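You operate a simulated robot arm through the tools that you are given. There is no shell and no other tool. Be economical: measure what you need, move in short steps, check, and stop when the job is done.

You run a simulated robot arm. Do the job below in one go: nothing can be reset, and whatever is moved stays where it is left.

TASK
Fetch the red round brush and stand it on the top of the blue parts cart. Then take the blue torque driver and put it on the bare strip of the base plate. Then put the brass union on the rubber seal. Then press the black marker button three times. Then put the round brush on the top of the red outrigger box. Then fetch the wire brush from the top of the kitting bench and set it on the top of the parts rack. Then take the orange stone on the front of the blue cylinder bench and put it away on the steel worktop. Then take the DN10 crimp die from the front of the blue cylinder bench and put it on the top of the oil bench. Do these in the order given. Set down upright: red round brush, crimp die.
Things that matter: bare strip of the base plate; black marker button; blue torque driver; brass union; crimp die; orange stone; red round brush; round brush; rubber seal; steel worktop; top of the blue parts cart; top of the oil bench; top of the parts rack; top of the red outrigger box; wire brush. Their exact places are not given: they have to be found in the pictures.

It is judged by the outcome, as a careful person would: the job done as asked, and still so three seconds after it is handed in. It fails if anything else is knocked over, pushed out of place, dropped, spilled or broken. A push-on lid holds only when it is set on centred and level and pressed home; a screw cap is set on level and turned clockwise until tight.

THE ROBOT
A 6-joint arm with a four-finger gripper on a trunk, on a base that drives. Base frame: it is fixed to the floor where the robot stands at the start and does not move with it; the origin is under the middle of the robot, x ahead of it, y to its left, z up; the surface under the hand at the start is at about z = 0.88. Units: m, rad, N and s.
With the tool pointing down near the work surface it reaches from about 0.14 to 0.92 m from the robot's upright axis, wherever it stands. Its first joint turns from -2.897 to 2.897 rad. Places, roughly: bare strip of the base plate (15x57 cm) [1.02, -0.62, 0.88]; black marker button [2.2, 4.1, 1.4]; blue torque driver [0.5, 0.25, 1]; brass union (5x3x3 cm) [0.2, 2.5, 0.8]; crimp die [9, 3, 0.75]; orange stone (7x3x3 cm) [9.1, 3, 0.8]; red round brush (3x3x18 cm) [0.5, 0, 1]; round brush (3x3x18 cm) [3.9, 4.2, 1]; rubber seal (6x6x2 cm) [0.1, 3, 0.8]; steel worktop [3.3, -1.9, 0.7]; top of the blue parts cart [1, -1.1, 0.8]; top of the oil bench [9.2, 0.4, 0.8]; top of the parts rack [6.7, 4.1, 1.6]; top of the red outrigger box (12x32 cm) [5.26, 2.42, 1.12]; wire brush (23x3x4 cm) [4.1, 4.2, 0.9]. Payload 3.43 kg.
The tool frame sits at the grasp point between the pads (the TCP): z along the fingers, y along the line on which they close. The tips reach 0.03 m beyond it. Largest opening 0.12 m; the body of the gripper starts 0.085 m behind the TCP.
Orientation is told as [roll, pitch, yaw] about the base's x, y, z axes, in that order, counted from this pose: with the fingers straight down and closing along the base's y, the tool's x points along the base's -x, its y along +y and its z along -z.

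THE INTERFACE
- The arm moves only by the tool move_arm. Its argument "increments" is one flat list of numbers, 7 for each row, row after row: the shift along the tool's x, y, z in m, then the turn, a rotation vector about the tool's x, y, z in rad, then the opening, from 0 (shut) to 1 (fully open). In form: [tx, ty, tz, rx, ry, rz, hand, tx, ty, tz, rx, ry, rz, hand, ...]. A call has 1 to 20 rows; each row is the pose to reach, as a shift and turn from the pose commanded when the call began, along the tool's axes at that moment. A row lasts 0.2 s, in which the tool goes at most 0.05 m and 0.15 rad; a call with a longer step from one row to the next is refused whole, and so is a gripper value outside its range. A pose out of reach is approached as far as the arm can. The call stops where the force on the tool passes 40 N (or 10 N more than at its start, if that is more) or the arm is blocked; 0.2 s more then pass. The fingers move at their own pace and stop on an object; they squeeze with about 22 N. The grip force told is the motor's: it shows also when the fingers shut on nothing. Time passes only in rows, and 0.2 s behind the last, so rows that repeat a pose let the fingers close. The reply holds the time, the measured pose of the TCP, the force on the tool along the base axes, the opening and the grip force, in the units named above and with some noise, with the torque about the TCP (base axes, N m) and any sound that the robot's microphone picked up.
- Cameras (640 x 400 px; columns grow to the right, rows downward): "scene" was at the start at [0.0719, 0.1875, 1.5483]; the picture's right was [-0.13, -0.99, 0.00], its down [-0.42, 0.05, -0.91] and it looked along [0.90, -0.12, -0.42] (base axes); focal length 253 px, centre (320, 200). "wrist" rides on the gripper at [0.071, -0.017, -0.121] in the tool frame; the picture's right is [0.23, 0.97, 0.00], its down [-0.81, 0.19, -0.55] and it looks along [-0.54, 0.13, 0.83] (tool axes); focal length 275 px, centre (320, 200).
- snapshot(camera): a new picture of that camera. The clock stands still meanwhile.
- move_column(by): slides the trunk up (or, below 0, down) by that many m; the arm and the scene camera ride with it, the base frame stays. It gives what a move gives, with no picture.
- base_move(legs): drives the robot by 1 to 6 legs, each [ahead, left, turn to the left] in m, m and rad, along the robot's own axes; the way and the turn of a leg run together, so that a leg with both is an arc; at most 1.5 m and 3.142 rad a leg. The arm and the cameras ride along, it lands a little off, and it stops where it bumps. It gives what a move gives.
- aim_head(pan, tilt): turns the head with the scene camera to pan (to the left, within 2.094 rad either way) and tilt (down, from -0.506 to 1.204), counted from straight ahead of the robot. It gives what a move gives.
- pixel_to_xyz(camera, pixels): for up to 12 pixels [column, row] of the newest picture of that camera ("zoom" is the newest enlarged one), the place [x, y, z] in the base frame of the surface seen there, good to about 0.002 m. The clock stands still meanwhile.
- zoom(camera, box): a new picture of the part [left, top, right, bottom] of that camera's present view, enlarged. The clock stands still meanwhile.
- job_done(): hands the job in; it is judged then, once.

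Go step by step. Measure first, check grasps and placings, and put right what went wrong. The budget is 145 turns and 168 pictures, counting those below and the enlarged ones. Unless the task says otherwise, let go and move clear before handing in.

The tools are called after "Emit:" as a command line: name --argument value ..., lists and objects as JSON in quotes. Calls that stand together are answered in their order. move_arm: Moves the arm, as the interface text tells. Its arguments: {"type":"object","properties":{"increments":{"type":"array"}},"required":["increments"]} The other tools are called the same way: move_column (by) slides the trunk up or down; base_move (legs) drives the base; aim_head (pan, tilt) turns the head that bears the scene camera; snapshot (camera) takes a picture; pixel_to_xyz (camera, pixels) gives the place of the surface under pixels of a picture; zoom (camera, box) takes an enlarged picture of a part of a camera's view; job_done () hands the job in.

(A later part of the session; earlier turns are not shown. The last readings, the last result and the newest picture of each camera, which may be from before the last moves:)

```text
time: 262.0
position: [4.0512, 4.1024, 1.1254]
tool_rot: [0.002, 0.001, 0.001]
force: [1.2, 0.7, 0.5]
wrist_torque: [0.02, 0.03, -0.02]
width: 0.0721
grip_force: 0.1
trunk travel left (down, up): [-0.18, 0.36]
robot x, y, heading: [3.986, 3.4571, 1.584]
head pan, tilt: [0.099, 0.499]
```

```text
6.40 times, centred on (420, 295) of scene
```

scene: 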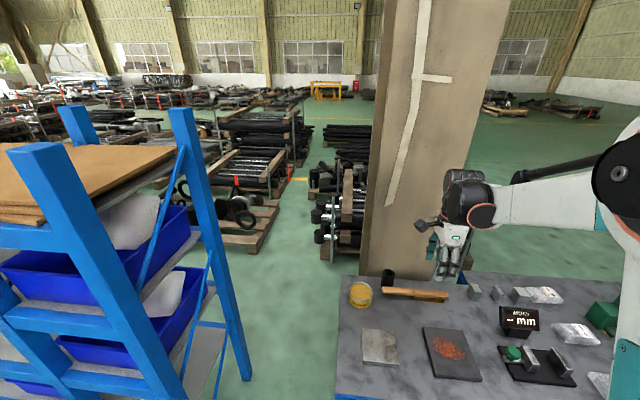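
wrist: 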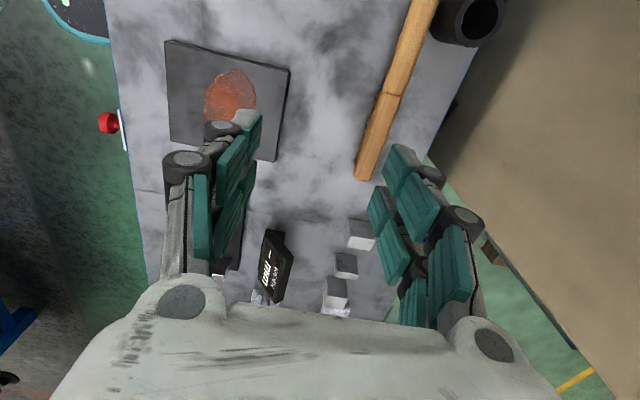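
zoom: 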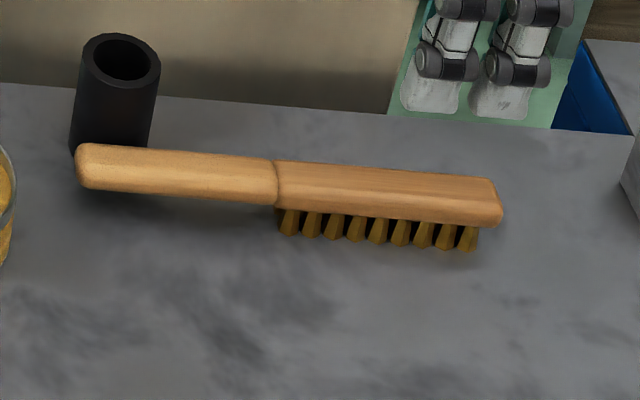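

The brush rests on its bristles, wood top z 0.922, y≈4.182. Descending to grip its middle at (4.04,4.182).

Emit:
move_arm --increments '[0.005, 0.04, 0.02, 0, 0, 0.05, 0.6, 0.011, 0.08, 0.04, 0, 0, 0.05, 0.6, 0.011, 0.08, 0.085, 0, 0, 0.05, 0.6, 0.011, 0.08, 0.13, 0, 0, 0.05, 0.6, 0.011, 0.08, 0.17, 0, 0, 0.05, 0.6, 0.011, 0.08, 0.2, 0, 0, 0.05, 0.6, 0.011, 0.08, 0.2, 0, 0, 0.05, 0.6]'

Emit:
snapshot --camera "wrist"

```text
time: 263.6
position: [4.0387, 4.1812, 0.9258]
tool_rot: [-0.001, 0.002, -0.048]
force: [0.2, 0.3, 0.5]
wrist_torque: [-0.03, -0.01, -0.02]
width: 0.0721
grip_force: 0.0
trunk travel left (down, up): [-0.18, 0.36]
robot x, y, heading: [3.9885, 3.4602, 1.584]
head pan, tilt: [0.099, 0.499]
```

```text
47 pictures are left
```

wrist: 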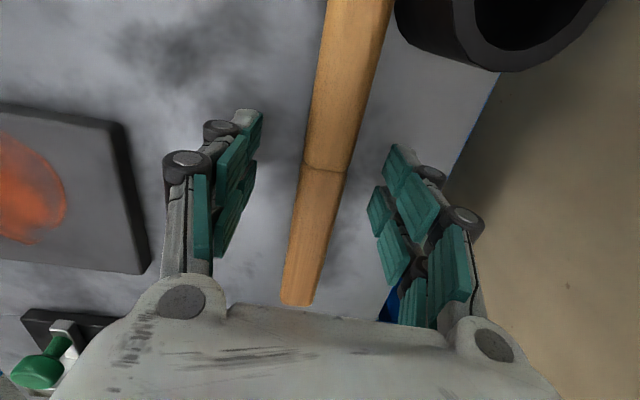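

Well straddled. Closing, then lifting.

Emit:
move_arm --increments '[0, 0, 0, 0, 0, 0, 0.3, 0, 0, 0, 0, 0, 0, 0, 0, 0, 0, 0, 0, 0, 0, 0, 0, 0, 0, 0, 0, 0]'

Emit:
move_arm --increments '[0, 0, -0.02, 0, 0, 0, 0, 0, 0, -0.06, 0, 0, 0, 0, 0, 0, -0.1, 0, 0, 0, 0, 0, 0, -0.14, 0, 0, 0, 0, 0, 0, -0.18, 0, 0, 0, 0, 0, -0.04, -0.2, 0, 0, 0, 0, 0, -0.08, -0.22, 0, 0, 0, 0, 0, -0.12, -0.23, 0, 0, 0, 0, 0, -0.16, -0.23, 0, 0, 0, 0, 0, -0.2, -0.23, 0, 0, 0, 0, 0, -0.24, -0.23, 0, 0, 0, 0]'

Emit:
snapshot --camera "wrist"

```text
time: 264.6
position: [4.0368, 4.1813, 0.9273]
tool_rot: [0.0, 0.002, -0.047]
force: [-0.7, -1.4, -0.1]
wrist_torque: [0.01, 0.05, 0.01]
width: 0.0255
grip_force: 22.1
trunk travel left (down, up): [-0.18, 0.36]
robot x, y, heading: [3.9877, 3.4579, 1.583]
head pan, tilt: [0.099, 0.499]
```

```text
time: 267.0
position: [4.0258, 3.9393, 1.1566]
tool_rot: [0.003, 0.002, -0.048]
force: [0.5, -0.2, -1.3]
wrist_torque: [0.04, -0.02, 0.01]
width: 0.0255
grip_force: 22.1
trunk travel left (down, up): [-0.18, 0.36]
robot x, y, heading: [3.9896, 3.4612, 1.58]
head pan, tilt: [0.099, 0.499]
```

```text
46 pictures are left
```

wrist: 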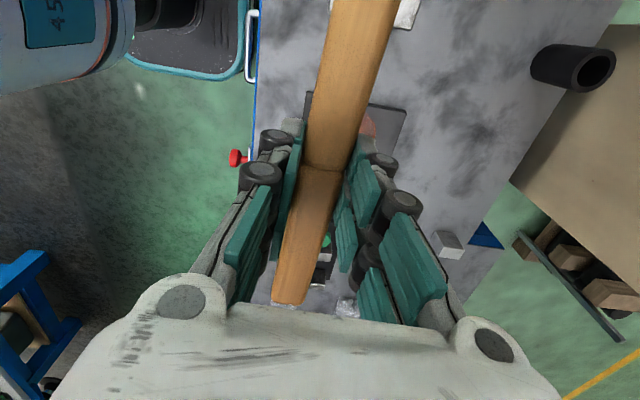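

Wire brush held. Raising the trunk, pulling the arm in, then driving east along y≈3.33 to the parts rack.

Emit:
move_column --by 0.36

Emit:
move_arm --increments '[0, -0.04, 0, 0, 0, 0, 0, 0, -0.08, 0, 0, 0, 0, 0, 0, -0.11, 0, 0, 0, 0, 0, 0, -0.11, 0, 0, 0, 0, 0]'

Emit:
base_move --legs '[[-0.14, 0, 0], [0, -0.8, 0]]'

Emit:
snapshot --camera "scene"

```text
time: 270.5
position: [4.0263, 3.941, 1.5164]
tool_rot: [0.002, 0.002, -0.05]
force: [0.0, 0.2, -0.1]
wrist_torque: [-0.01, 0.03, 0.0]
width: 0.0256
grip_force: 21.7
trunk travel left (down, up): [-0.54, 0.0]
robot x, y, heading: [3.9902, 3.459, 1.58]
head pan, tilt: [0.099, 0.499]
```

```text
time: 271.5
position: [4.0213, 3.8319, 1.5139]
tool_rot: [-0.001, 0.002, -0.049]
force: [0.1, 0.2, -0.3]
wrist_torque: [-0.04, 0.04, 0.03]
width: 0.0253
grip_force: 21.9
trunk travel left (down, up): [-0.54, 0.0]
robot x, y, heading: [3.9881, 3.4587, 1.587]
head pan, tilt: [0.099, 0.499]
```

```text
time: 276.8
position: [4.8357, 3.6965, 1.5145]
tool_rot: [0.002, 0.002, -0.056]
force: [-0.8, -0.2, -0.7]
wrist_torque: [-0.01, 0.03, 0.01]
width: 0.0254
grip_force: 22.0
trunk travel left (down, up): [-0.54, 0.0]
robot x, y, heading: [4.8009, 3.3269, 1.582]
head pan, tilt: [0.099, 0.499]
```

```text
45 pictures are left
```

scene: 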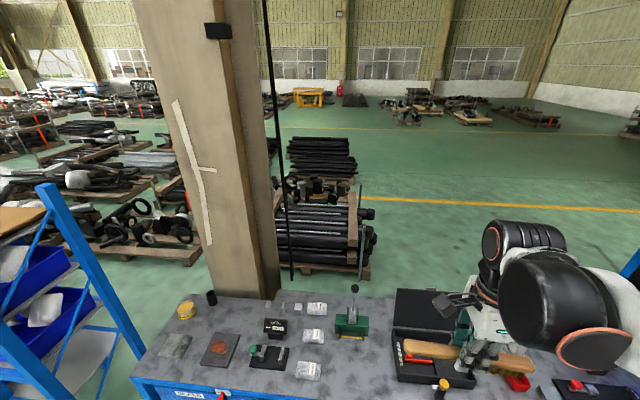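

Aisle is clear. Continuing east in front of the rack.

Emit:
base_move --legs '[[0, -1.0, 0], [0, -0.5, 0]]'

Emit:
snapshot --camera "scene"

```text
time: 284.5
position: [6.3346, 3.7115, 1.5131]
tool_rot: [0.001, 0.001, -0.048]
force: [0.8, 0.6, -1.1]
wrist_torque: [-0.03, 0.05, -0.03]
width: 0.0255
grip_force: 22.1
trunk travel left (down, up): [-0.54, 0.0]
robot x, y, heading: [6.3027, 3.3405, 1.584]
head pan, tilt: [0.099, 0.499]
```

```text
44 pictures are left
```

scene: 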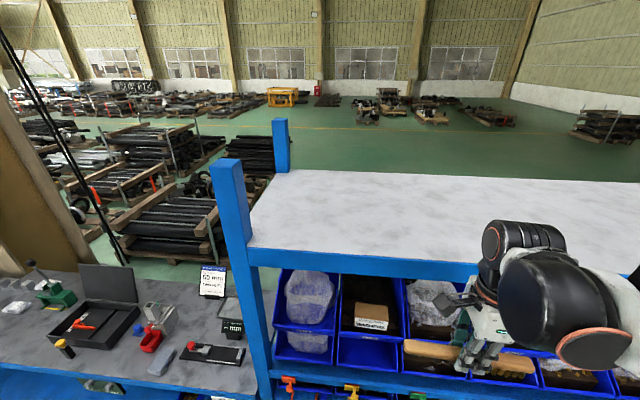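

Rack top is bare. Measuring it, then raising the hand in place.

Emit:
pixel_to_xyz --camera "scene" --pixels '[[420, 210], [400, 252], [260, 240], [290, 175], [450, 190], [480, 215]]'

Emit:
move_arm --increments '[0, 0, -0.04, 0, 0, 0, 0, 0, 0, -0.08, 0, 0, 0, 0, 0, 0, -0.12, 0, 0, 0, 0, 0, 0, -0.16, 0, 0, 0, 0, 0, 0, -0.2, 0, 0, 0, 0, 0, 0, -0.22, 0, 0, 0, 0, 0, 0, -0.22, 0, 0, 0, 0]'

```text
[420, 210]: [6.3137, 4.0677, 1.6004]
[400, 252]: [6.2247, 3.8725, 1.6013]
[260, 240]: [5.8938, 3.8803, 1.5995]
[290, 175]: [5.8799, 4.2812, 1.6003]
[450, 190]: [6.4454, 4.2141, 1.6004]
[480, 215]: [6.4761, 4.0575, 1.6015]
```

```text
time: 286.1
position: [6.334, 3.7102, 1.7377]
tool_rot: [0.002, 0.001, -0.048]
force: [-0.2, -0.6, -1.6]
wrist_torque: [-0.01, 0.0, 0.0]
width: 0.0253
grip_force: 21.8
trunk travel left (down, up): [-0.54, 0.0]
robot x, y, heading: [6.2998, 3.34, 1.584]
head pan, tilt: [0.099, 0.499]
```

Top z 1.600. Forward to y≈4.05, then down to just above.

Emit:
move_arm --increments '[0, 0.045, 0, 0, 0, 0, 0, 0, 0.09, 0, 0, 0, 0, 0, 0, 0.135, 0, 0, 0, 0, 0, 0, 0.18, 0, 0, 0, 0, 0, 0, 0.225, 0, 0, 0, 0, 0, 0, 0.27, 0, 0, 0, 0, 0, 0, 0.31, 0, 0, 0, 0, 0, 0, 0.34, 0, 0, 0, 0, 0, 0, 0.34, 0.03, 0, 0, 0, 0, 0, 0.34, 0.06, 0, 0, 0, 0, 0, 0.34, 0.083, 0, 0, 0, 0, 0, 0.34, 0.083, 0, 0, 0, 0]'

Emit:
zoom --camera "scene" --box '[340, 130, 560, 280]'

```text
time: 288.7
position: [6.3506, 4.0514, 1.6516]
tool_rot: [0.0, 0.002, -0.049]
force: [-0.5, -0.4, -0.5]
wrist_torque: [-0.01, 0.01, 0.04]
width: 0.0254
grip_force: 22.1
trunk travel left (down, up): [-0.54, 0.0]
robot x, y, heading: [6.3027, 3.3449, 1.587]
head pan, tilt: [0.099, 0.499]
```

```text
2.67 times, centred on (450, 205) of scene
```

zoom: 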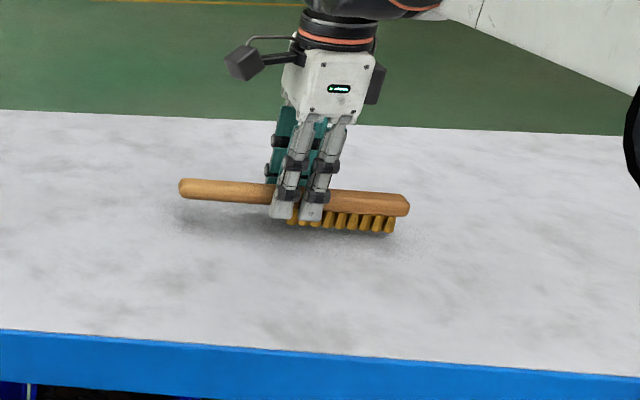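

Nearly down. Creeping to contact and releasing.

Emit:
move_arm --increments '[0, 0, 0.004, 0, 0, 0, 0, 0, 0, 0.008, 0, 0, 0, 0]'

Emit:
move_arm --increments '[0, 0, 0.001, 0, 0, 0, 0, 0, 0, 0.002, 0, 0, 0, 0]'

```text
time: 289.3
position: [6.3512, 4.0514, 1.6431]
tool_rot: [-0.001, 0.001, -0.048]
force: [-0.3, 0.5, -1.0]
wrist_torque: [-0.02, 0.02, -0.01]
width: 0.0253
grip_force: 21.9
trunk travel left (down, up): [-0.54, 0.0]
robot x, y, heading: [6.3006, 3.3387, 1.583]
head pan, tilt: [0.099, 0.499]
```

```text
time: 289.9
position: [6.3505, 4.0491, 1.642]
tool_rot: [0.003, 0.002, -0.048]
force: [-1.2, 1.5, 5.4]
wrist_torque: [0.06, -0.05, 0.02]
width: 0.0252
grip_force: 22.0
trunk travel left (down, up): [-0.54, 0.0]
robot x, y, heading: [6.3027, 3.341, 1.582]
head pan, tilt: [0.099, 0.499]
```

Emit:
move_arm --increments '[0, 0, 0, 0, 0, 0, 0.3, 0, 0, 0, 0, 0, 0, 0.45, 0, 0, 0, 0, 0, 0, 0.5, 0, 0, -0.02, 0, 0, 0, 0.5, 0, 0, -0.06, 0, 0, 0, 0.5, 0, 0, -0.1, 0, 0, 0, 0.5, 0, -0.04, -0.11, 0, 0, 0, 0.5, 0, -0.08, -0.11, 0, 0, 0, 0.5, 0, -0.12, -0.11, 0, 0, 0, 0.5, 0, -0.16, -0.11, 0, 0, 0, 0.5, 0, -0.2, -0.11, 0, 0, 0, 0.5, 0, -0.24, -0.11, 0, 0, 0, 0.5, 0, -0.28, -0.11, 0, 0, 0, 0.5, 0, -0.31, -0.11, 0, 0, 0, 0.5]'

Emit:
zoom --camera "scene" --box '[340, 130, 560, 280]'

```text
time: 292.9
position: [6.3336, 3.742, 1.751]
tool_rot: [0.002, 0.002, -0.049]
force: [0.2, 0.0, -0.6]
wrist_torque: [-0.01, -0.01, 0.0]
width: 0.0599
grip_force: 0.1
trunk travel left (down, up): [-0.54, 0.0]
robot x, y, heading: [6.3004, 3.3379, 1.589]
head pan, tilt: [0.099, 0.499]
```

```text
2.67 times, centred on (450, 205) of scene
```

zoom: 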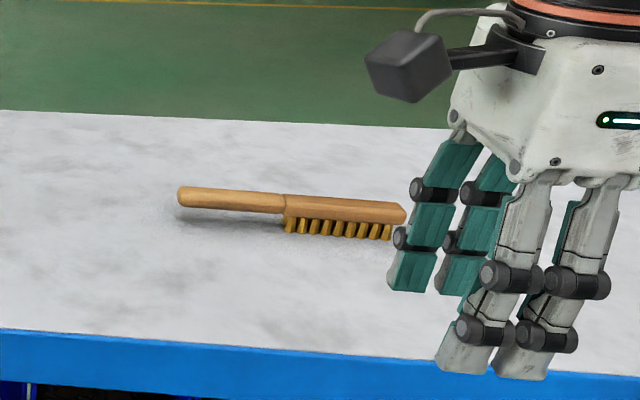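

Wire brush is on the rack. Turning the hand back to line up with the base, lowering the trunk, then heading east.

Emit:
move_arm --increments '[0, -0.01, 0, 0, 0, -0.145, 0.5, 0, -0.02, 0, 0, 0, -0.29, 0.5, 0, -0.03, 0, 0, 0, -0.435, 0.5, 0, -0.03, 0, 0, 0, -0.58, 0.5, 0, -0.03, 0, 0, 0, -0.725, 0.5, 0, -0.03, 0, 0, 0, -0.87, 0.5, 0, -0.03, 0, 0, 0, -1.015, 0.5, 0, -0.03, 0, 0, 0, -1.16, 0.5, 0, -0.03, 0, 0, 0, -1.305, 0.5, 0, -0.03, 0, 0, 0, -1.45, 0.5, 0, -0.03, 0, 0, 0, -1.595, 0.5, 0, -0.03, 0, 0, 0, -1.635, 0.5]'

Emit:
aim_head --pan 0.1 --tilt 0.45

Emit:
base_move --legs '[[-0.1, 0, 0], [0, 0, -1.585], [0.6, 0, 0]]'

Emit:
move_column --by -0.3

Emit:
snapshot --camera "scene"

```text
time: 295.5
position: [6.3343, 3.7112, 1.7513]
tool_rot: [0.002, 0.0, 1.586]
force: [-0.9, 0.1, -0.3]
wrist_torque: [-0.02, 0.0, 0.01]
width: 0.0601
grip_force: 0.0
trunk travel left (down, up): [-0.54, 0.0]
robot x, y, heading: [6.301, 3.3386, 1.584]
head pan, tilt: [0.099, 0.499]
```

```text
time: 296.2
position: [6.3353, 3.7108, 1.752]
tool_rot: [0.002, -0.001, 1.587]
force: [-0.7, 1.1, 0.2]
wrist_torque: [0.0, 0.01, 0.0]
width: 0.0603
grip_force: 0.0
trunk travel left (down, up): [-0.54, 0.0]
robot x, y, heading: [6.2992, 3.3409, 1.585]
head pan, tilt: [0.099, 0.45]
```

```text
time: 304.3
position: [7.2664, 3.1483, 1.7517]
tool_rot: [0.0, -0.001, -0.053]
force: [0.5, -0.4, 0.2]
wrist_torque: [-0.03, 0.06, 0.01]
width: 0.06
grip_force: 0.1
trunk travel left (down, up): [-0.54, 0.0]
robot x, y, heading: [6.9004, 3.2098, -0.054]
head pan, tilt: [0.099, 0.45]
```

```text
time: 307.3
position: [7.2655, 3.1482, 1.4525]
tool_rot: [0.001, -0.003, -0.054]
force: [-0.3, -0.7, -0.9]
wrist_torque: [0.0, 0.02, -0.03]
width: 0.0599
grip_force: 0.1
trunk travel left (down, up): [-0.24, 0.3]
robot x, y, heading: [6.8958, 3.2073, -0.052]
head pan, tilt: [0.099, 0.45]
```

```text
41 pictures are left
```

scene: 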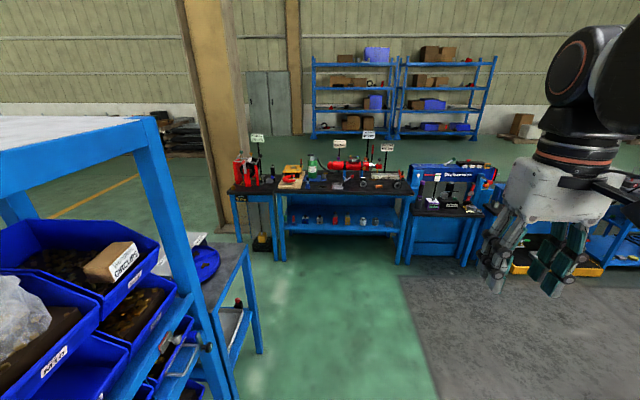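

Benches ahead. Zooming and measuring to locate the blue cylinder bench, orange stone and crimp die.

Emit:
zoom --camera "scene" --box '[220, 120, 510, 270]'

Emit:
pixel_to_xyz --camera "scene" --pixels '[[240, 193], [340, 190], [410, 190], [450, 205], [430, 215], [480, 215], [255, 345], [405, 265], [290, 185], [250, 350], [465, 190]]'

```text
2.21 times, centred on (365, 195) of scene
```

zoom: 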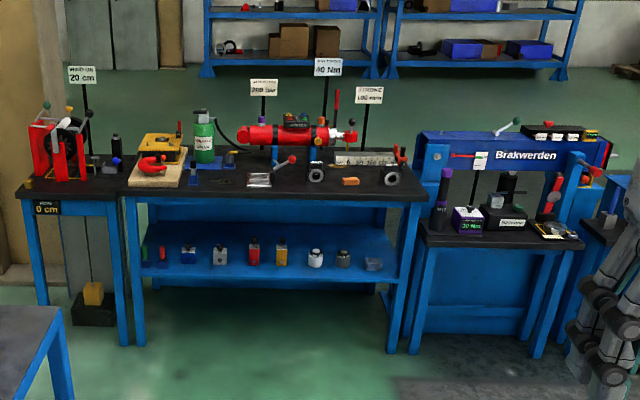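

```text
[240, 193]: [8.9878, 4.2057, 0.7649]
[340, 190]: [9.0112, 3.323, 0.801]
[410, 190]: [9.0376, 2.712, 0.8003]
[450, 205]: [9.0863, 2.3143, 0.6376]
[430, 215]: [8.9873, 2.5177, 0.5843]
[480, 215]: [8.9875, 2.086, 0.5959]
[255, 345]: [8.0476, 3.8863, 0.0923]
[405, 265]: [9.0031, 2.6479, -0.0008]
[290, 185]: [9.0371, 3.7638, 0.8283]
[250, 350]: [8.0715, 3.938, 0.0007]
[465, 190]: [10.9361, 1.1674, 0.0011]
```

The bench front edge is at x≈8.95, top z 0.80, and an orange stone shows at zoom (350,181). Driving up to it.

Emit:
base_move --legs '[[1.42, 0.0, 0.053]]'

Emit:
aim_head --pan 0.1 --tilt 0.75

Emit:
move_arm --increments '[0, 0, 0.04, 0, 0, 0, 0.5, 0, 0, 0.08, 0, 0, 0, 0.5, 0, 0, 0.12, 0, 0, 0, 0.5, 0, 0, 0.16, 0, 0, 0, 0.5, 0, 0, 0.2, 0, 0, 0, 0.5, 0, 0, 0.2, 0, 0, 0, 0.5]'

Emit:
snapshot --camera "scene"

Emit:
snapshot --camera "wrist"

```text
time: 314.3
position: [8.6815, 3.1306, 1.4506]
tool_rot: [0.002, -0.002, 0.002]
force: [0.3, -0.3, 0.6]
wrist_torque: [0.04, 0.0, -0.01]
width: 0.0599
grip_force: 0.1
trunk travel left (down, up): [-0.24, 0.3]
robot x, y, heading: [8.3083, 3.1699, 0.001]
head pan, tilt: [0.099, 0.45]
```

```text
time: 315.1
position: [8.6812, 3.1303, 1.451]
tool_rot: [0.002, -0.002, 0.001]
force: [0.9, 0.5, -1.3]
wrist_torque: [-0.01, 0.0, -0.01]
width: 0.0601
grip_force: 0.0
trunk travel left (down, up): [-0.24, 0.3]
robot x, y, heading: [8.3115, 3.1696, 0.0]
head pan, tilt: [0.099, 0.75]
```

```text
time: 316.5
position: [8.682, 3.1333, 1.2501]
tool_rot: [0.002, -0.002, 0.004]
force: [0.6, 0.5, 0.1]
wrist_torque: [-0.02, -0.01, 0.0]
width: 0.0603
grip_force: 0.0
trunk travel left (down, up): [-0.24, 0.3]
robot x, y, heading: [8.3107, 3.1742, 0.002]
head pan, tilt: [0.099, 0.75]
```

```text
39 pictures are left
```

scene: 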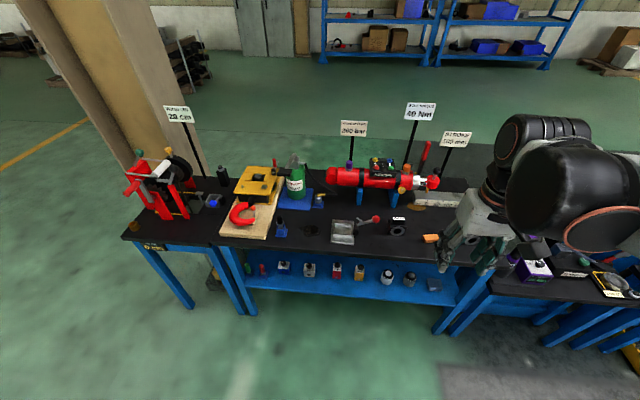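

```text
38 pictures are left
```

wrist: 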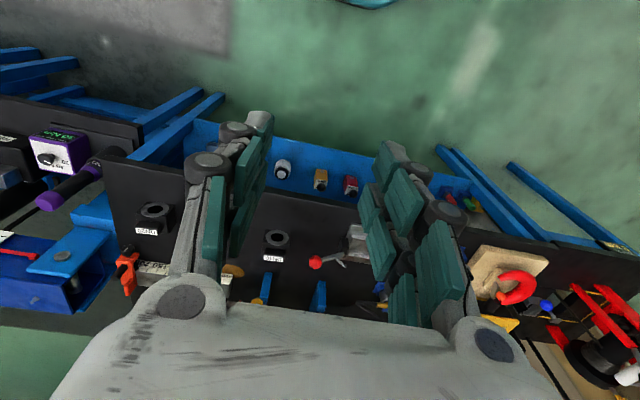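

Two labelled black dies at wrist (155,215) and (275,240), orange stone near (232,270). Zooming to read the labels.

Emit:
zoom --camera "wrist" --box '[120, 190, 300, 300]'

Emit:
zoom --camera "scene" --box '[370, 200, 530, 300]'

```text
3.56 times, centred on (210, 245) of wrist
```

zoom: 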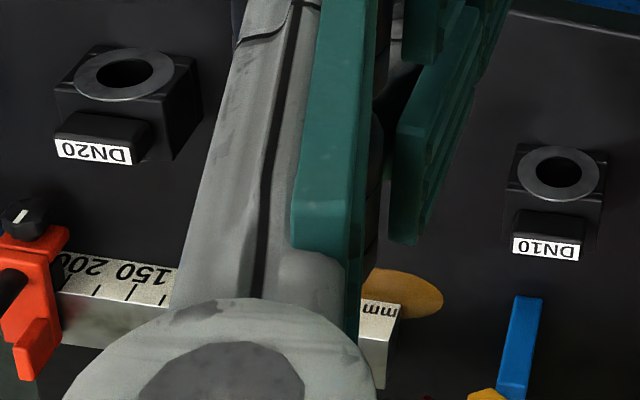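

```text
4.00 times, centred on (450, 250) of scene
```

zoom: 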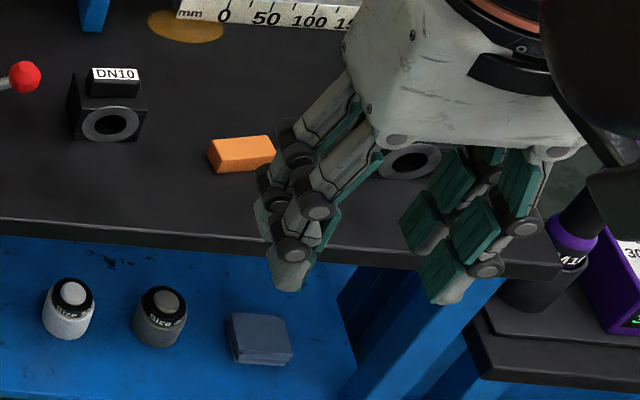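

DN10 is the left die (zoom 110,105); the stone is at (242,154). Measuring both.

Emit:
pixel_to_xyz --camera "zoom" --pixels '[[208, 152], [275, 148], [242, 160], [240, 145], [222, 170], [272, 160], [212, 140], [110, 120], [75, 105], [147, 110], [112, 85], [110, 138]]'

```text
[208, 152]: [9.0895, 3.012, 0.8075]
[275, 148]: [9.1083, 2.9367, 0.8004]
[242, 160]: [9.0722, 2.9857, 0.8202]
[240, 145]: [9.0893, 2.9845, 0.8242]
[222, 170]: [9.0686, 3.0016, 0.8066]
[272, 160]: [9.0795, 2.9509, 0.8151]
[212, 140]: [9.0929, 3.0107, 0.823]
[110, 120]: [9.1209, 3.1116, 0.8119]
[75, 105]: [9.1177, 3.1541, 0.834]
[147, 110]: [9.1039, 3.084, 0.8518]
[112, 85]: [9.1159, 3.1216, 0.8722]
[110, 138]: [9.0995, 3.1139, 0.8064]
```

Stone centre ≈(9.085,2.98), 6.7 cm along y, top 0.824; I can grip it by its ends. Lowering the trunk and moving above it.

Emit:
move_column --by -0.2

Emit:
move_arm --increments '[-0.04, -0.016, 0, 0, 0, 0, 0.85, -0.08, -0.032, 0, 0, 0, 0, 0.85, -0.12, -0.048, 0, 0, 0, 0, 0.85, -0.16, -0.064, 0, 0, 0, 0, 0.85, -0.2, -0.08, 0, 0, 0, 0, 0.85, -0.24, -0.096, 0, 0, 0, 0, 0.85, -0.28, -0.112, 0, 0, 0, 0, 0.85, -0.32, -0.128, 0, 0, 0, 0, 0.85, -0.36, -0.144, 0.01, 0, 0, 0, 0.85, -0.38, -0.153, 0.03, 0, 0, -0.08, 0.85, -0.38, -0.153, 0.07, 0, 0, -0.16, 0.85, -0.38, -0.153, 0.07, 0, 0, -0.16, 0.85]'

Emit:
snapshot --camera "wrist"

```text
time: 318.7
position: [8.6811, 3.1332, 1.0502]
tool_rot: [0.002, -0.002, 0.003]
force: [0.3, -0.1, 0.7]
wrist_torque: [0.02, 0.02, 0.02]
width: 0.06
grip_force: 0.2
trunk travel left (down, up): [-0.04, 0.5]
robot x, y, heading: [8.3156, 3.1698, -0.0]
head pan, tilt: [0.099, 0.75]
```

```text
time: 321.3
position: [9.0624, 2.9796, 0.9802]
tool_rot: [0.002, -0.001, 0.161]
force: [-0.4, 0.2, -0.3]
wrist_torque: [-0.02, 0.01, 0.04]
width: 0.1018
grip_force: 0.0
trunk travel left (down, up): [-0.04, 0.5]
robot x, y, heading: [8.3106, 3.1701, 0.002]
head pan, tilt: [0.099, 0.75]
```

```text
35 pictures are left
```

wrist: 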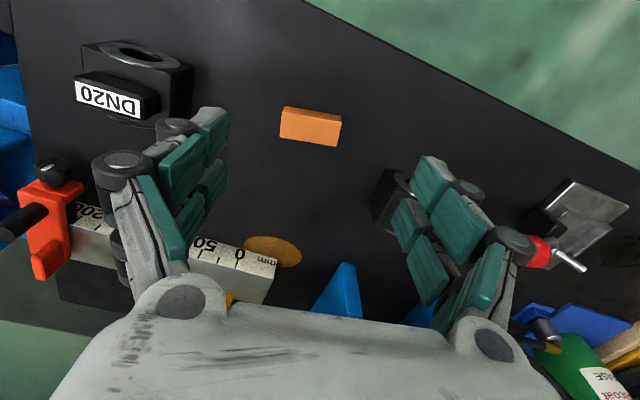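

The stone is aligned with the fingers. Measuring its corners.

Emit:
pixel_to_xyz --camera "wrist" --pixels '[[286, 108], [339, 119], [333, 144], [282, 135], [310, 127]]'

```text
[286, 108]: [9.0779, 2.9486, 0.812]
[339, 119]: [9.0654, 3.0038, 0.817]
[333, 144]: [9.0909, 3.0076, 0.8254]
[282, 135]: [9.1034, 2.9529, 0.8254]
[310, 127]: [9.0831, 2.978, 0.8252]
```

Centre (9.0845,2.978). Descending to z 0.836 and gripping by the ends.

Emit:
move_arm --increments '[-0.0214, -0.0051, 0.04, 0, 0, 0, 0.85, -0.0214, -0.0051, 0.08, 0, 0, 0, 0.85, -0.0214, -0.0051, 0.12, 0, 0, 0, 0.85, -0.0214, -0.0051, 0.144, 0, 0, 0, 0.85, -0.0214, -0.0051, 0.144, 0, 0, 0, 0.85, -0.0214, -0.0051, 0.144, 0, 0, 0, 0.6, -0.0214, -0.0051, 0.144, 0, 0, 0, 0.4, -0.0214, -0.0051, 0.144, 0, 0, 0, 0.4, -0.0214, -0.0051, 0.144, 0, 0, 0, 0.2]'

Emit:
snapshot --camera "wrist"

```text
time: 323.3
position: [9.0839, 2.9771, 0.8364]
tool_rot: [0.002, -0.001, 0.161]
force: [-0.3, 0.8, 1.9]
wrist_torque: [0.06, 0.06, 0.02]
width: 0.0616
grip_force: 21.5
trunk travel left (down, up): [-0.04, 0.5]
robot x, y, heading: [8.3119, 3.1698, 0.002]
head pan, tilt: [0.099, 0.75]
```

```text
34 pictures are left
```

wrist: 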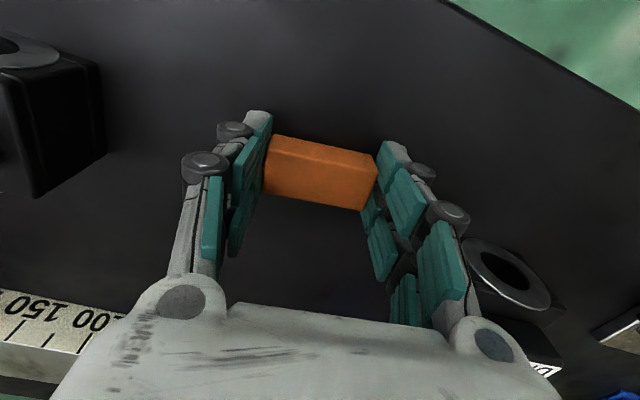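

Stone gripped. Lifting, pulling in, backing off and turning south to look for the route to the steel worktop.

Emit:
move_arm --increments '[0, 0, -0.03, 0, 0, 0, 0.2, 0, 0, -0.07, 0, 0, 0, 0.2, 0, 0, -0.11, 0, 0, 0, 0.2, 0, 0, -0.15, 0, 0, 0, 0.2, 0, 0, -0.19, 0, 0, 0, 0.2, 0, 0, -0.23, 0, 0, 0, 0.2, 0, 0, -0.27, 0, 0, 0, 0.2, 0.04, 0.01, -0.28, 0, 0, 0, 0.2, 0.08, 0.03, -0.28, 0, 0, 0, 0.2, 0.12, 0.05, -0.28, 0, 0, 0, 0.2, 0.16, 0.07, -0.28, 0, 0, 0, 0.2, 0.2, 0.09, -0.28, 0, 0, 0.08, 0.2, 0.24, 0.11, -0.28, 0, 0, 0.16, 0.2, 0.28, 0.13, -0.28, 0, 0, 0.16, 0.2, 0.32, 0.14, -0.28, 0, 0, 0.16, 0.2, 0.36, 0.15, -0.28, 0, 0, 0.16, 0.2]'

Emit:
aim_head --pan -0.2 --tilt 0.35

Emit:
base_move --legs '[[-0.5, 0, 0], [0, 0, -1.571], [0.6, 0, 0]]'

Emit:
move_arm --increments '[0, 0, -0.02, 0, 0, 0, 0.2, 0, 0, -0.04, 0, 0, 0, 0.2, 0, 0, -0.06, 0, 0, 0, 0.2, 0, 0, -0.08, 0, 0, 0, 0.2, 0, 0, -0.1, 0, 0, 0, 0.2]'

Emit:
snapshot --camera "scene"

```text
time: 326.7
position: [8.7036, 3.0802, 1.1146]
tool_rot: [0.003, 0.002, 0.034]
force: [-1.6, -3.2, -1.6]
wrist_torque: [0.7, -0.18, -0.04]
width: 0.0616
grip_force: 21.7
trunk travel left (down, up): [-0.04, 0.5]
robot x, y, heading: [8.3137, 3.1689, 0.001]
head pan, tilt: [0.099, 0.75]
```

```text
time: 327.5
position: [8.7028, 3.082, 1.1143]
tool_rot: [0.001, 0.0, 0.037]
force: [-1.8, -4.0, -0.8]
wrist_torque: [0.28, -0.12, 0.01]
width: 0.0614
grip_force: 21.9
trunk travel left (down, up): [-0.04, 0.5]
robot x, y, heading: [8.3134, 3.1718, 0.001]
head pan, tilt: [-0.201, 0.351]
```

```text
time: 337.4
position: [7.7082, 2.1756, 1.1151]
tool_rot: [0.001, -0.001, -1.545]
force: [-2.5, 1.3, -0.8]
wrist_torque: [-0.12, -0.37, -0.04]
width: 0.0617
grip_force: 22.1
trunk travel left (down, up): [-0.04, 0.5]
robot x, y, heading: [7.7976, 2.5668, -1.579]
head pan, tilt: [-0.201, 0.351]
```

```text
time: 338.6
position: [7.7148, 2.1752, 1.2153]
tool_rot: [-0.001, -0.001, -1.525]
force: [0.2, -0.7, -1.4]
wrist_torque: [-0.01, 0.0, -0.02]
width: 0.0617
grip_force: 21.6
trunk travel left (down, up): [-0.04, 0.5]
robot x, y, heading: [7.7983, 2.5625, -1.581]
head pan, tilt: [-0.201, 0.351]
```

```text
33 pictures are left
```

scene: 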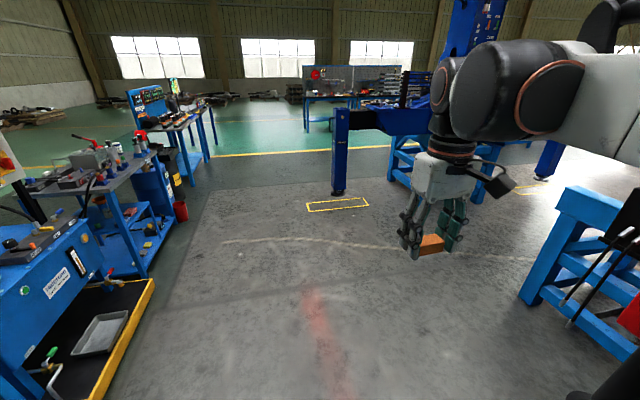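

Route south seems open between the oil bench (left) and the blue outrigger leg (340,190). Measuring.

Emit:
pixel_to_xyz --camera "scene" --pixels '[[340, 192], [180, 215], [115, 270], [215, 155], [365, 205], [275, 185], [260, 150], [320, 130], [150, 290], [100, 165], [150, 195]]'

Emit:
zoom --camera "scene" --box '[0, 80, 220, 260]'

```text
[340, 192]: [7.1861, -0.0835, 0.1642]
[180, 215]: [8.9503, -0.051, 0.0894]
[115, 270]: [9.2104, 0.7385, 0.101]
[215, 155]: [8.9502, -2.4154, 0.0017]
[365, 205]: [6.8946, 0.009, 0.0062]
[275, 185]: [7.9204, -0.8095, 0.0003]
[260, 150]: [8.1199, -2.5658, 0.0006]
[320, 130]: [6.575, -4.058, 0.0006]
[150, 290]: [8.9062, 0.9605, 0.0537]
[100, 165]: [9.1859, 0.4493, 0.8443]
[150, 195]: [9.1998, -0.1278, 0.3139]
```

```text
2.22 times, centred on (110, 170) of scene
```

zoom: 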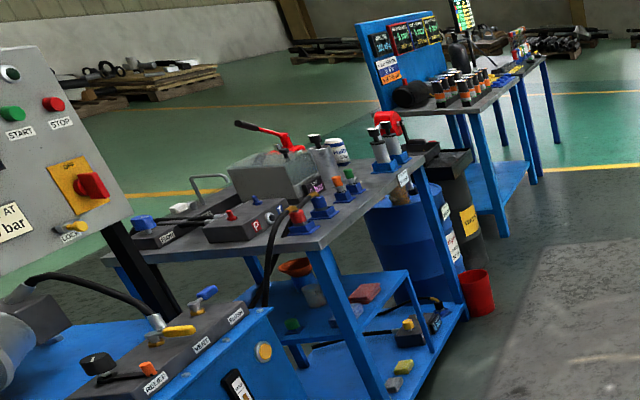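

Lane x≈8.0 is clear down to y≈−2. Driving south, then turning west to look.

Emit:
base_move --legs '[[1.45, 0.15, 0], [1.5, 0.05, 0], [1.45, 0, 0], [0, 0, -1.565]]'

Emit:
snapshot --camera "scene"

```text
refused: leg 2 is longer than a leg can be; nothing moved
```

```text
31 pictures are left
```

scene: 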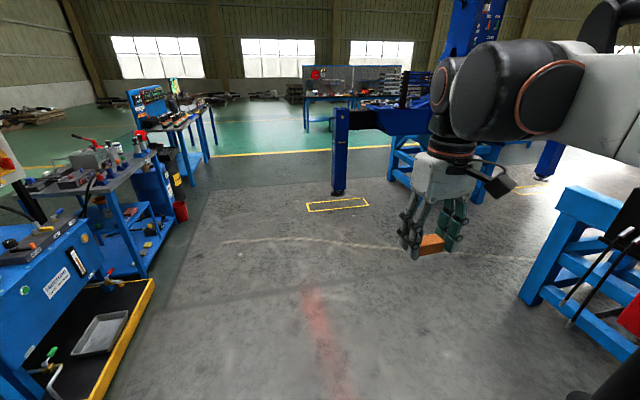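

Emit:
base_move --legs '[[1.45, 0.15, 0], [1.45, 0.05, 0], [1.45, 0, 0], [0, 0, -1.565]]'

Emit:
snapshot --camera "scene"

```text
time: 363.4
position: [7.7602, -1.767, 1.216]
tool_rot: [0.001, -0.002, -2.996]
force: [-0.1, 0.4, -0.9]
wrist_torque: [-0.03, 0.01, 0.02]
width: 0.0617
grip_force: 22.1
trunk travel left (down, up): [-0.04, 0.5]
robot x, y, heading: [8.1609, -1.8139, -3.053]
head pan, tilt: [-0.201, 0.351]
```

```text
30 pictures are left
```

scene: 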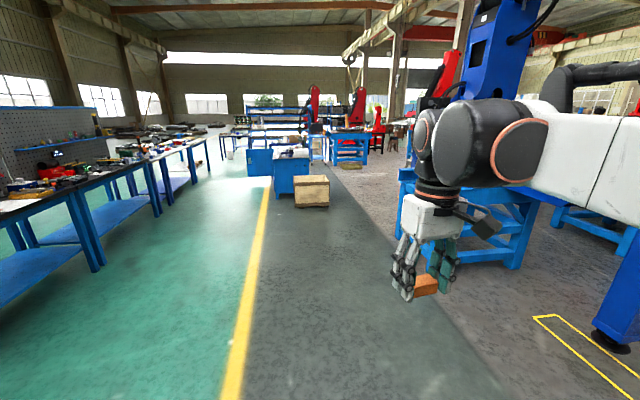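

West lane is open down to a wooden crate (310,190) and a blue bench (285,165). Measuring.

Emit:
pixel_to_xyz --camera "scene" --pixels '[[310, 205], [290, 152], [300, 155], [258, 160], [275, 195], [250, 178], [180, 145], [205, 170], [330, 205], [445, 255], [515, 265], [265, 200]]'

Emit:
zoom --camera "scene" --box '[210, 110, 390, 220]'

```text
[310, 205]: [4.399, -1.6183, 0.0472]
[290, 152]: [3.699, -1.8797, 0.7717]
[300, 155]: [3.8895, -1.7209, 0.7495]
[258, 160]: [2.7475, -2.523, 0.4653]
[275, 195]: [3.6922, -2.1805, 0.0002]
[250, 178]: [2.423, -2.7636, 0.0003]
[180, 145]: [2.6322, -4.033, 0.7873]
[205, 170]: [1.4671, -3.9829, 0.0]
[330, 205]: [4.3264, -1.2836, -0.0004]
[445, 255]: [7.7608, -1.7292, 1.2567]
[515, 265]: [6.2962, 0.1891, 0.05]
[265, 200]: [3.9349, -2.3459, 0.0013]
```

```text
3.56 times, centred on (300, 165) of scene
```

zoom: 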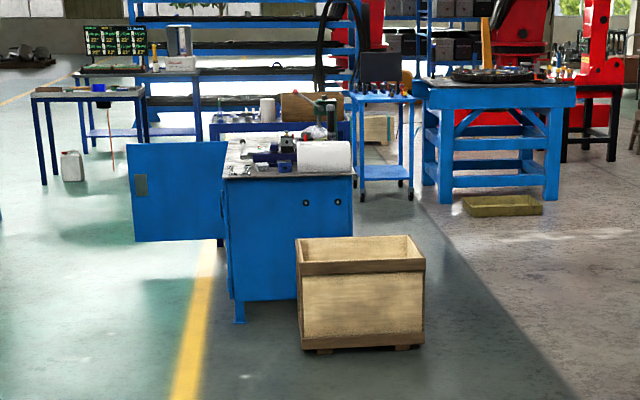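

The steel-topped cabinet is at x≈3.7 and west, y −2.1…−1.6; the crate sits at (4.4,−1.6). Driving to (4.5,−2.12).

Emit:
base_move --legs '[[1.22, 0, 0], [1.22, 0, 0], [1.2, 0, 0], [0, 0, -0.088]]'

Emit:
aim_head --pan 0.1 --tilt 0.6

Emit:
move_arm --increments '[0, 0, 0.02, 0, 0, 0, 0.2, 0, 0, 0.04, 0, 0, 0, 0.2, 0, 0, 0.06, 0, 0, 0, 0.2, 0, 0, 0.08, 0, 0, 0, 0.2, 0, 0, 0.1, 0, 0, 0, 0.2]'

Emit:
snapshot --camera "scene"

```text
time: 381.4
position: [4.1673, -2.0761, 1.215]
tool_rot: [0.0, -0.001, -3.07]
force: [0.7, -0.2, -1.1]
wrist_torque: [0.05, 0.01, -0.01]
width: 0.0617
grip_force: 21.7
trunk travel left (down, up): [-0.04, 0.5]
robot x, y, heading: [4.5658, -2.1522, -3.134]
head pan, tilt: [-0.201, 0.351]
```

```text
time: 382.1
position: [4.1667, -2.0776, 1.2165]
tool_rot: [0.002, -0.001, -3.069]
force: [0.1, 0.6, -0.4]
wrist_torque: [-0.01, 0.01, -0.03]
width: 0.0613
grip_force: 22.8
trunk travel left (down, up): [-0.04, 0.5]
robot x, y, heading: [4.564, -2.1553, -3.13]
head pan, tilt: [0.099, 0.6]
```

```text
time: 383.4
position: [4.1665, -2.0817, 1.1153]
tool_rot: [0.001, -0.001, -3.059]
force: [-0.4, 0.2, -1.1]
wrist_torque: [0.01, -0.03, 0.01]
width: 0.0614
grip_force: 21.8
trunk travel left (down, up): [-0.04, 0.5]
robot x, y, heading: [4.5606, -2.153, -3.132]
head pan, tilt: [0.099, 0.6]
```

```text
28 pictures are left
```

scene: 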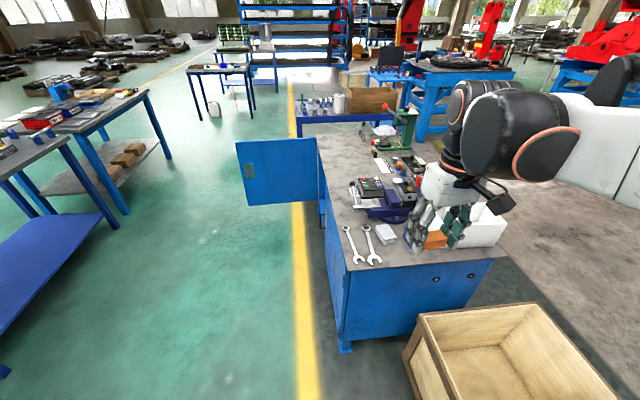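

Steel top visible; free patches near (410,258) and (335,165). Zooming and measuring.

Emit:
zoom --camera "scene" --box '[310, 120, 520, 290]'

Emit:
pixel_to_xyz --camera "scene" --pixels '[[410, 258], [395, 262], [440, 255], [387, 235], [372, 240], [352, 245], [335, 165], [350, 150], [345, 265], [470, 250], [340, 190], [352, 175]]'

```text
2.35 times, centred on (415, 205) of scene
```

zoom: 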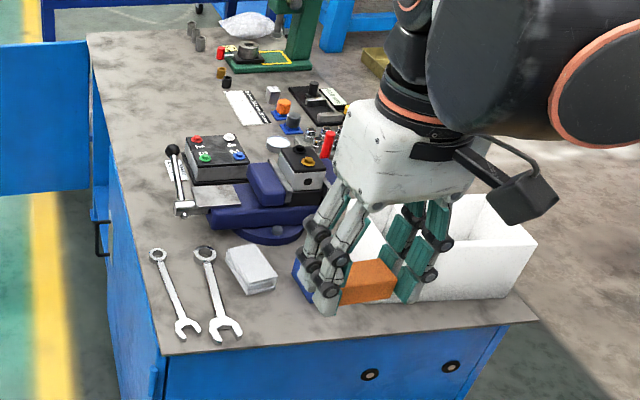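

```text
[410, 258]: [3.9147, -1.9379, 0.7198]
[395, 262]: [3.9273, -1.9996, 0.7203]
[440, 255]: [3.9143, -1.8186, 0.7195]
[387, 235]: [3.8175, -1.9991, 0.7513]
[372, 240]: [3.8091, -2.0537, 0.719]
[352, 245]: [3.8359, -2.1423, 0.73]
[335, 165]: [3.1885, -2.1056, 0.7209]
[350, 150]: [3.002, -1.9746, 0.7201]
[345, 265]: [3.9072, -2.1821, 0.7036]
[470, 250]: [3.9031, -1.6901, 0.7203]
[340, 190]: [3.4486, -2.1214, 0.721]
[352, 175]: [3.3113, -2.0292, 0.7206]
```

Free area on the south strip around (3.38,−2.09), z 0.72. Driving 0.3 ahead to reach it.

Emit:
base_move --legs '[[0.3, 0, 0]]'

Emit:
pixel_to_xyz --camera "zoom" --pixels '[[172, 150], [180, 200], [177, 172], [110, 150], [98, 100], [120, 190], [150, 130], [225, 80]]'

```text
time: 385.4
position: [3.8608, -2.0842, 1.1158]
tool_rot: [0.002, -0.003, -3.06]
force: [0.4, 0.0, -1.0]
wrist_torque: [0.03, 0.0, 0.02]
width: 0.0614
grip_force: 22.1
trunk travel left (down, up): [-0.04, 0.5]
robot x, y, heading: [4.2555, -2.1507, -3.132]
head pan, tilt: [0.099, 0.6]
```

```text
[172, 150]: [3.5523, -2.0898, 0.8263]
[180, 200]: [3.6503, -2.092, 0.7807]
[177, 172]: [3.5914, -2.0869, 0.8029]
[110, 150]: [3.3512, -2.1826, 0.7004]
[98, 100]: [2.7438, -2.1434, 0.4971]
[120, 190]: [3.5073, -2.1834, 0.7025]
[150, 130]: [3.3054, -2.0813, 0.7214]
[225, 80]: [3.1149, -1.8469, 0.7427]
```

Edge is at y≈−2.175, lever knob at (3.55,−2.09,0.83). Extending over it at z≈0.95 to (3.39,−2.09), then lowering.

Emit:
move_arm --increments '[-0.042, -0.003, 0.015, 0, 0, 0, 0.2, -0.084, -0.006, 0.03, 0, 0, 0, 0.2, -0.126, -0.009, 0.045, 0, 0, 0, 0.2, -0.168, -0.012, 0.06, 0, 0, 0, 0.2, -0.21, -0.015, 0.075, 0, 0, 0, 0.2, -0.252, -0.018, 0.09, 0, 0, 0, 0.2, -0.294, -0.021, 0.105, 0, 0, 0, 0.2, -0.336, -0.024, 0.12, 0, 0, 0, 0.2, -0.378, -0.027, 0.135, 0, 0, 0, 0.2, -0.42, -0.03, 0.15, 0, 0, 0, 0.2, -0.45, -0.0326, 0.166, 0, 0, 0, 0.2, -0.4697, -0.0326, 0.19, 0, 0, 0, 0.2, -0.4697, -0.0326, 0.23, 0, 0, 0, 0.2, -0.4697, -0.0326, 0.27, 0, 0, 0, 0.2, -0.4697, -0.0326, 0.31, 0, 0, 0, 0.2, -0.4697, -0.0326, 0.335, 0, 0, 0, 0.2, -0.4697, -0.0326, 0.335, 0, 0, 0, 0.2]'

Emit:
snapshot --camera "wrist"

```text
time: 389.0
position: [3.3889, -2.0901, 0.7815]
tool_rot: [0.001, -0.002, -3.06]
force: [0.0, -0.4, -0.3]
wrist_torque: [0.0, -0.04, 0.02]
width: 0.0614
grip_force: 22.0
trunk travel left (down, up): [-0.04, 0.5]
robot x, y, heading: [4.2562, -2.1517, -3.133]
head pan, tilt: [0.099, 0.6]
```

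```text
26 pictures are left
```

wrist: 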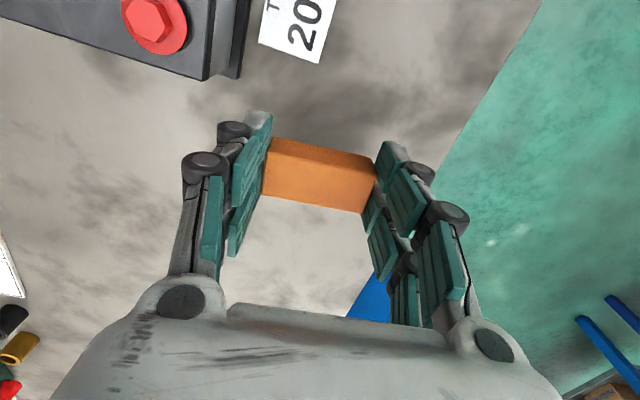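

Clear under the stone. Lowering to contact.

Emit:
move_arm --increments '[0, 0, 0.012, 0, 0, 0, 0.2, 0, 0, 0.021, 0, 0, 0, 0.2, 0, 0, 0.022, 0, 0, 0, 0.2]'

Emit:
move_arm --increments '[0, 0, 0.001, 0, 0, 0, 0.2, 0, 0, 0.0025, 0, 0, 0, 0.2]'

Emit:
move_arm --increments '[0, 0, 0.001, 0, 0, 0, 0.2, 0, 0, 0.0015, 0, 0, 0, 0.2]'

```text
time: 389.8
position: [3.3894, -2.0908, 0.7596]
tool_rot: [0.001, -0.002, -3.06]
force: [0.4, -0.4, -1.3]
wrist_torque: [-0.02, -0.02, -0.04]
width: 0.0615
grip_force: 22.0
trunk travel left (down, up): [-0.04, 0.5]
robot x, y, heading: [4.2532, -2.1564, -3.135]
head pan, tilt: [0.099, 0.6]
```

```text
time: 390.4
position: [3.389, -2.0907, 0.7561]
tool_rot: [0.001, -0.001, -3.059]
force: [-0.1, -0.4, -0.5]
wrist_torque: [0.03, 0.0, -0.02]
width: 0.0617
grip_force: 22.1
trunk travel left (down, up): [-0.04, 0.5]
robot x, y, heading: [4.2498, -2.1539, -3.132]
head pan, tilt: [0.099, 0.6]
```

```text
time: 391.0
position: [3.3888, -2.0901, 0.7564]
tool_rot: [0.002, -0.001, -3.06]
force: [1.5, -0.9, 1.6]
wrist_torque: [-0.08, -0.02, 0.01]
width: 0.0617
grip_force: 21.9
trunk travel left (down, up): [-0.04, 0.5]
robot x, y, heading: [4.2553, -2.1549, -3.135]
head pan, tilt: [0.099, 0.6]
```

Light contact. Releasing, rising, and retracting over the same path.

Emit:
move_arm --increments '[0, 0, 0, 0, 0, 0, 0.55, 0, 0, 0, 0, 0, 0, 0.62, 0, 0, 0, 0, 0, 0, 0.62, 0, 0, -0.02, 0, 0, 0, 0.65, 0, 0, -0.06, 0, 0, 0, 0.65, 0, 0, -0.1, 0, 0, 0, 0.65, 0, 0, -0.14, 0, 0, 0, 0.65, 0.02, 0, -0.18, 0, 0, 0, 0.65, 0.06, 0.003, -0.2, 0, 0, 0, 0.65, 0.1, 0.006, -0.22, 0, 0, 0, 0.65, 0.14, 0.009, -0.24, 0, 0, 0, 0.65, 0.18, 0.012, -0.26, 0, 0, 0, 0.65, 0.22, 0.015, -0.28, 0, 0, 0, 0.65, 0.26, 0.018, -0.3, 0, 0, 0, 0.65, 0.3, 0.02, -0.32, 0, 0, 0, 0.65, 0.34, 0.024, -0.34, 0, 0, 0, 0.65, 0.38, 0.027, -0.36, 0, 0, 0, 0.65, 0.42, 0.03, -0.37, 0, 0, 0, 0.65, 0.46, 0.0326, -0.37, 0, 0, 0, 0.65]'

Emit:
snapshot --camera "scene"

```text
time: 395.0
position: [3.8519, -2.0896, 1.1256]
tool_rot: [0.002, -0.001, -3.047]
force: [0.0, -0.1, 0.4]
wrist_torque: [0.0, -0.03, 0.03]
width: 0.078
grip_force: 0.0
trunk travel left (down, up): [-0.04, 0.5]
robot x, y, heading: [4.2558, -2.1519, -3.136]
head pan, tilt: [0.099, 0.6]
```

```text
25 pictures are left
```

scene: 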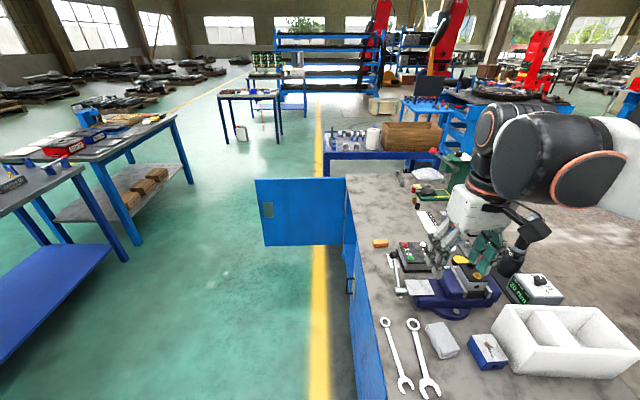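

The orange stone lies on the steel worktop. Returning for the die: back east, then north along x≈8.1.

Emit:
base_move --legs '[[-1.3, 0, 0], [-1.3, 0, 0], [-1.3, 0, 0], [0, 0, -1.576], [1.45, 0, 0], [1.45, 0, 0]]'

```text
time: 431.0
position: [8.124, 1.1898, 1.1244]
tool_rot: [0.001, 0.0, 1.687]
force: [0.3, -0.1, 0.4]
wrist_torque: [0.0, 0.02, -0.01]
width: 0.0779
grip_force: 0.0
trunk travel left (down, up): [-0.04, 0.5]
robot x, y, heading: [8.0671, 0.7783, 1.611]
head pan, tilt: [0.099, 0.6]
```

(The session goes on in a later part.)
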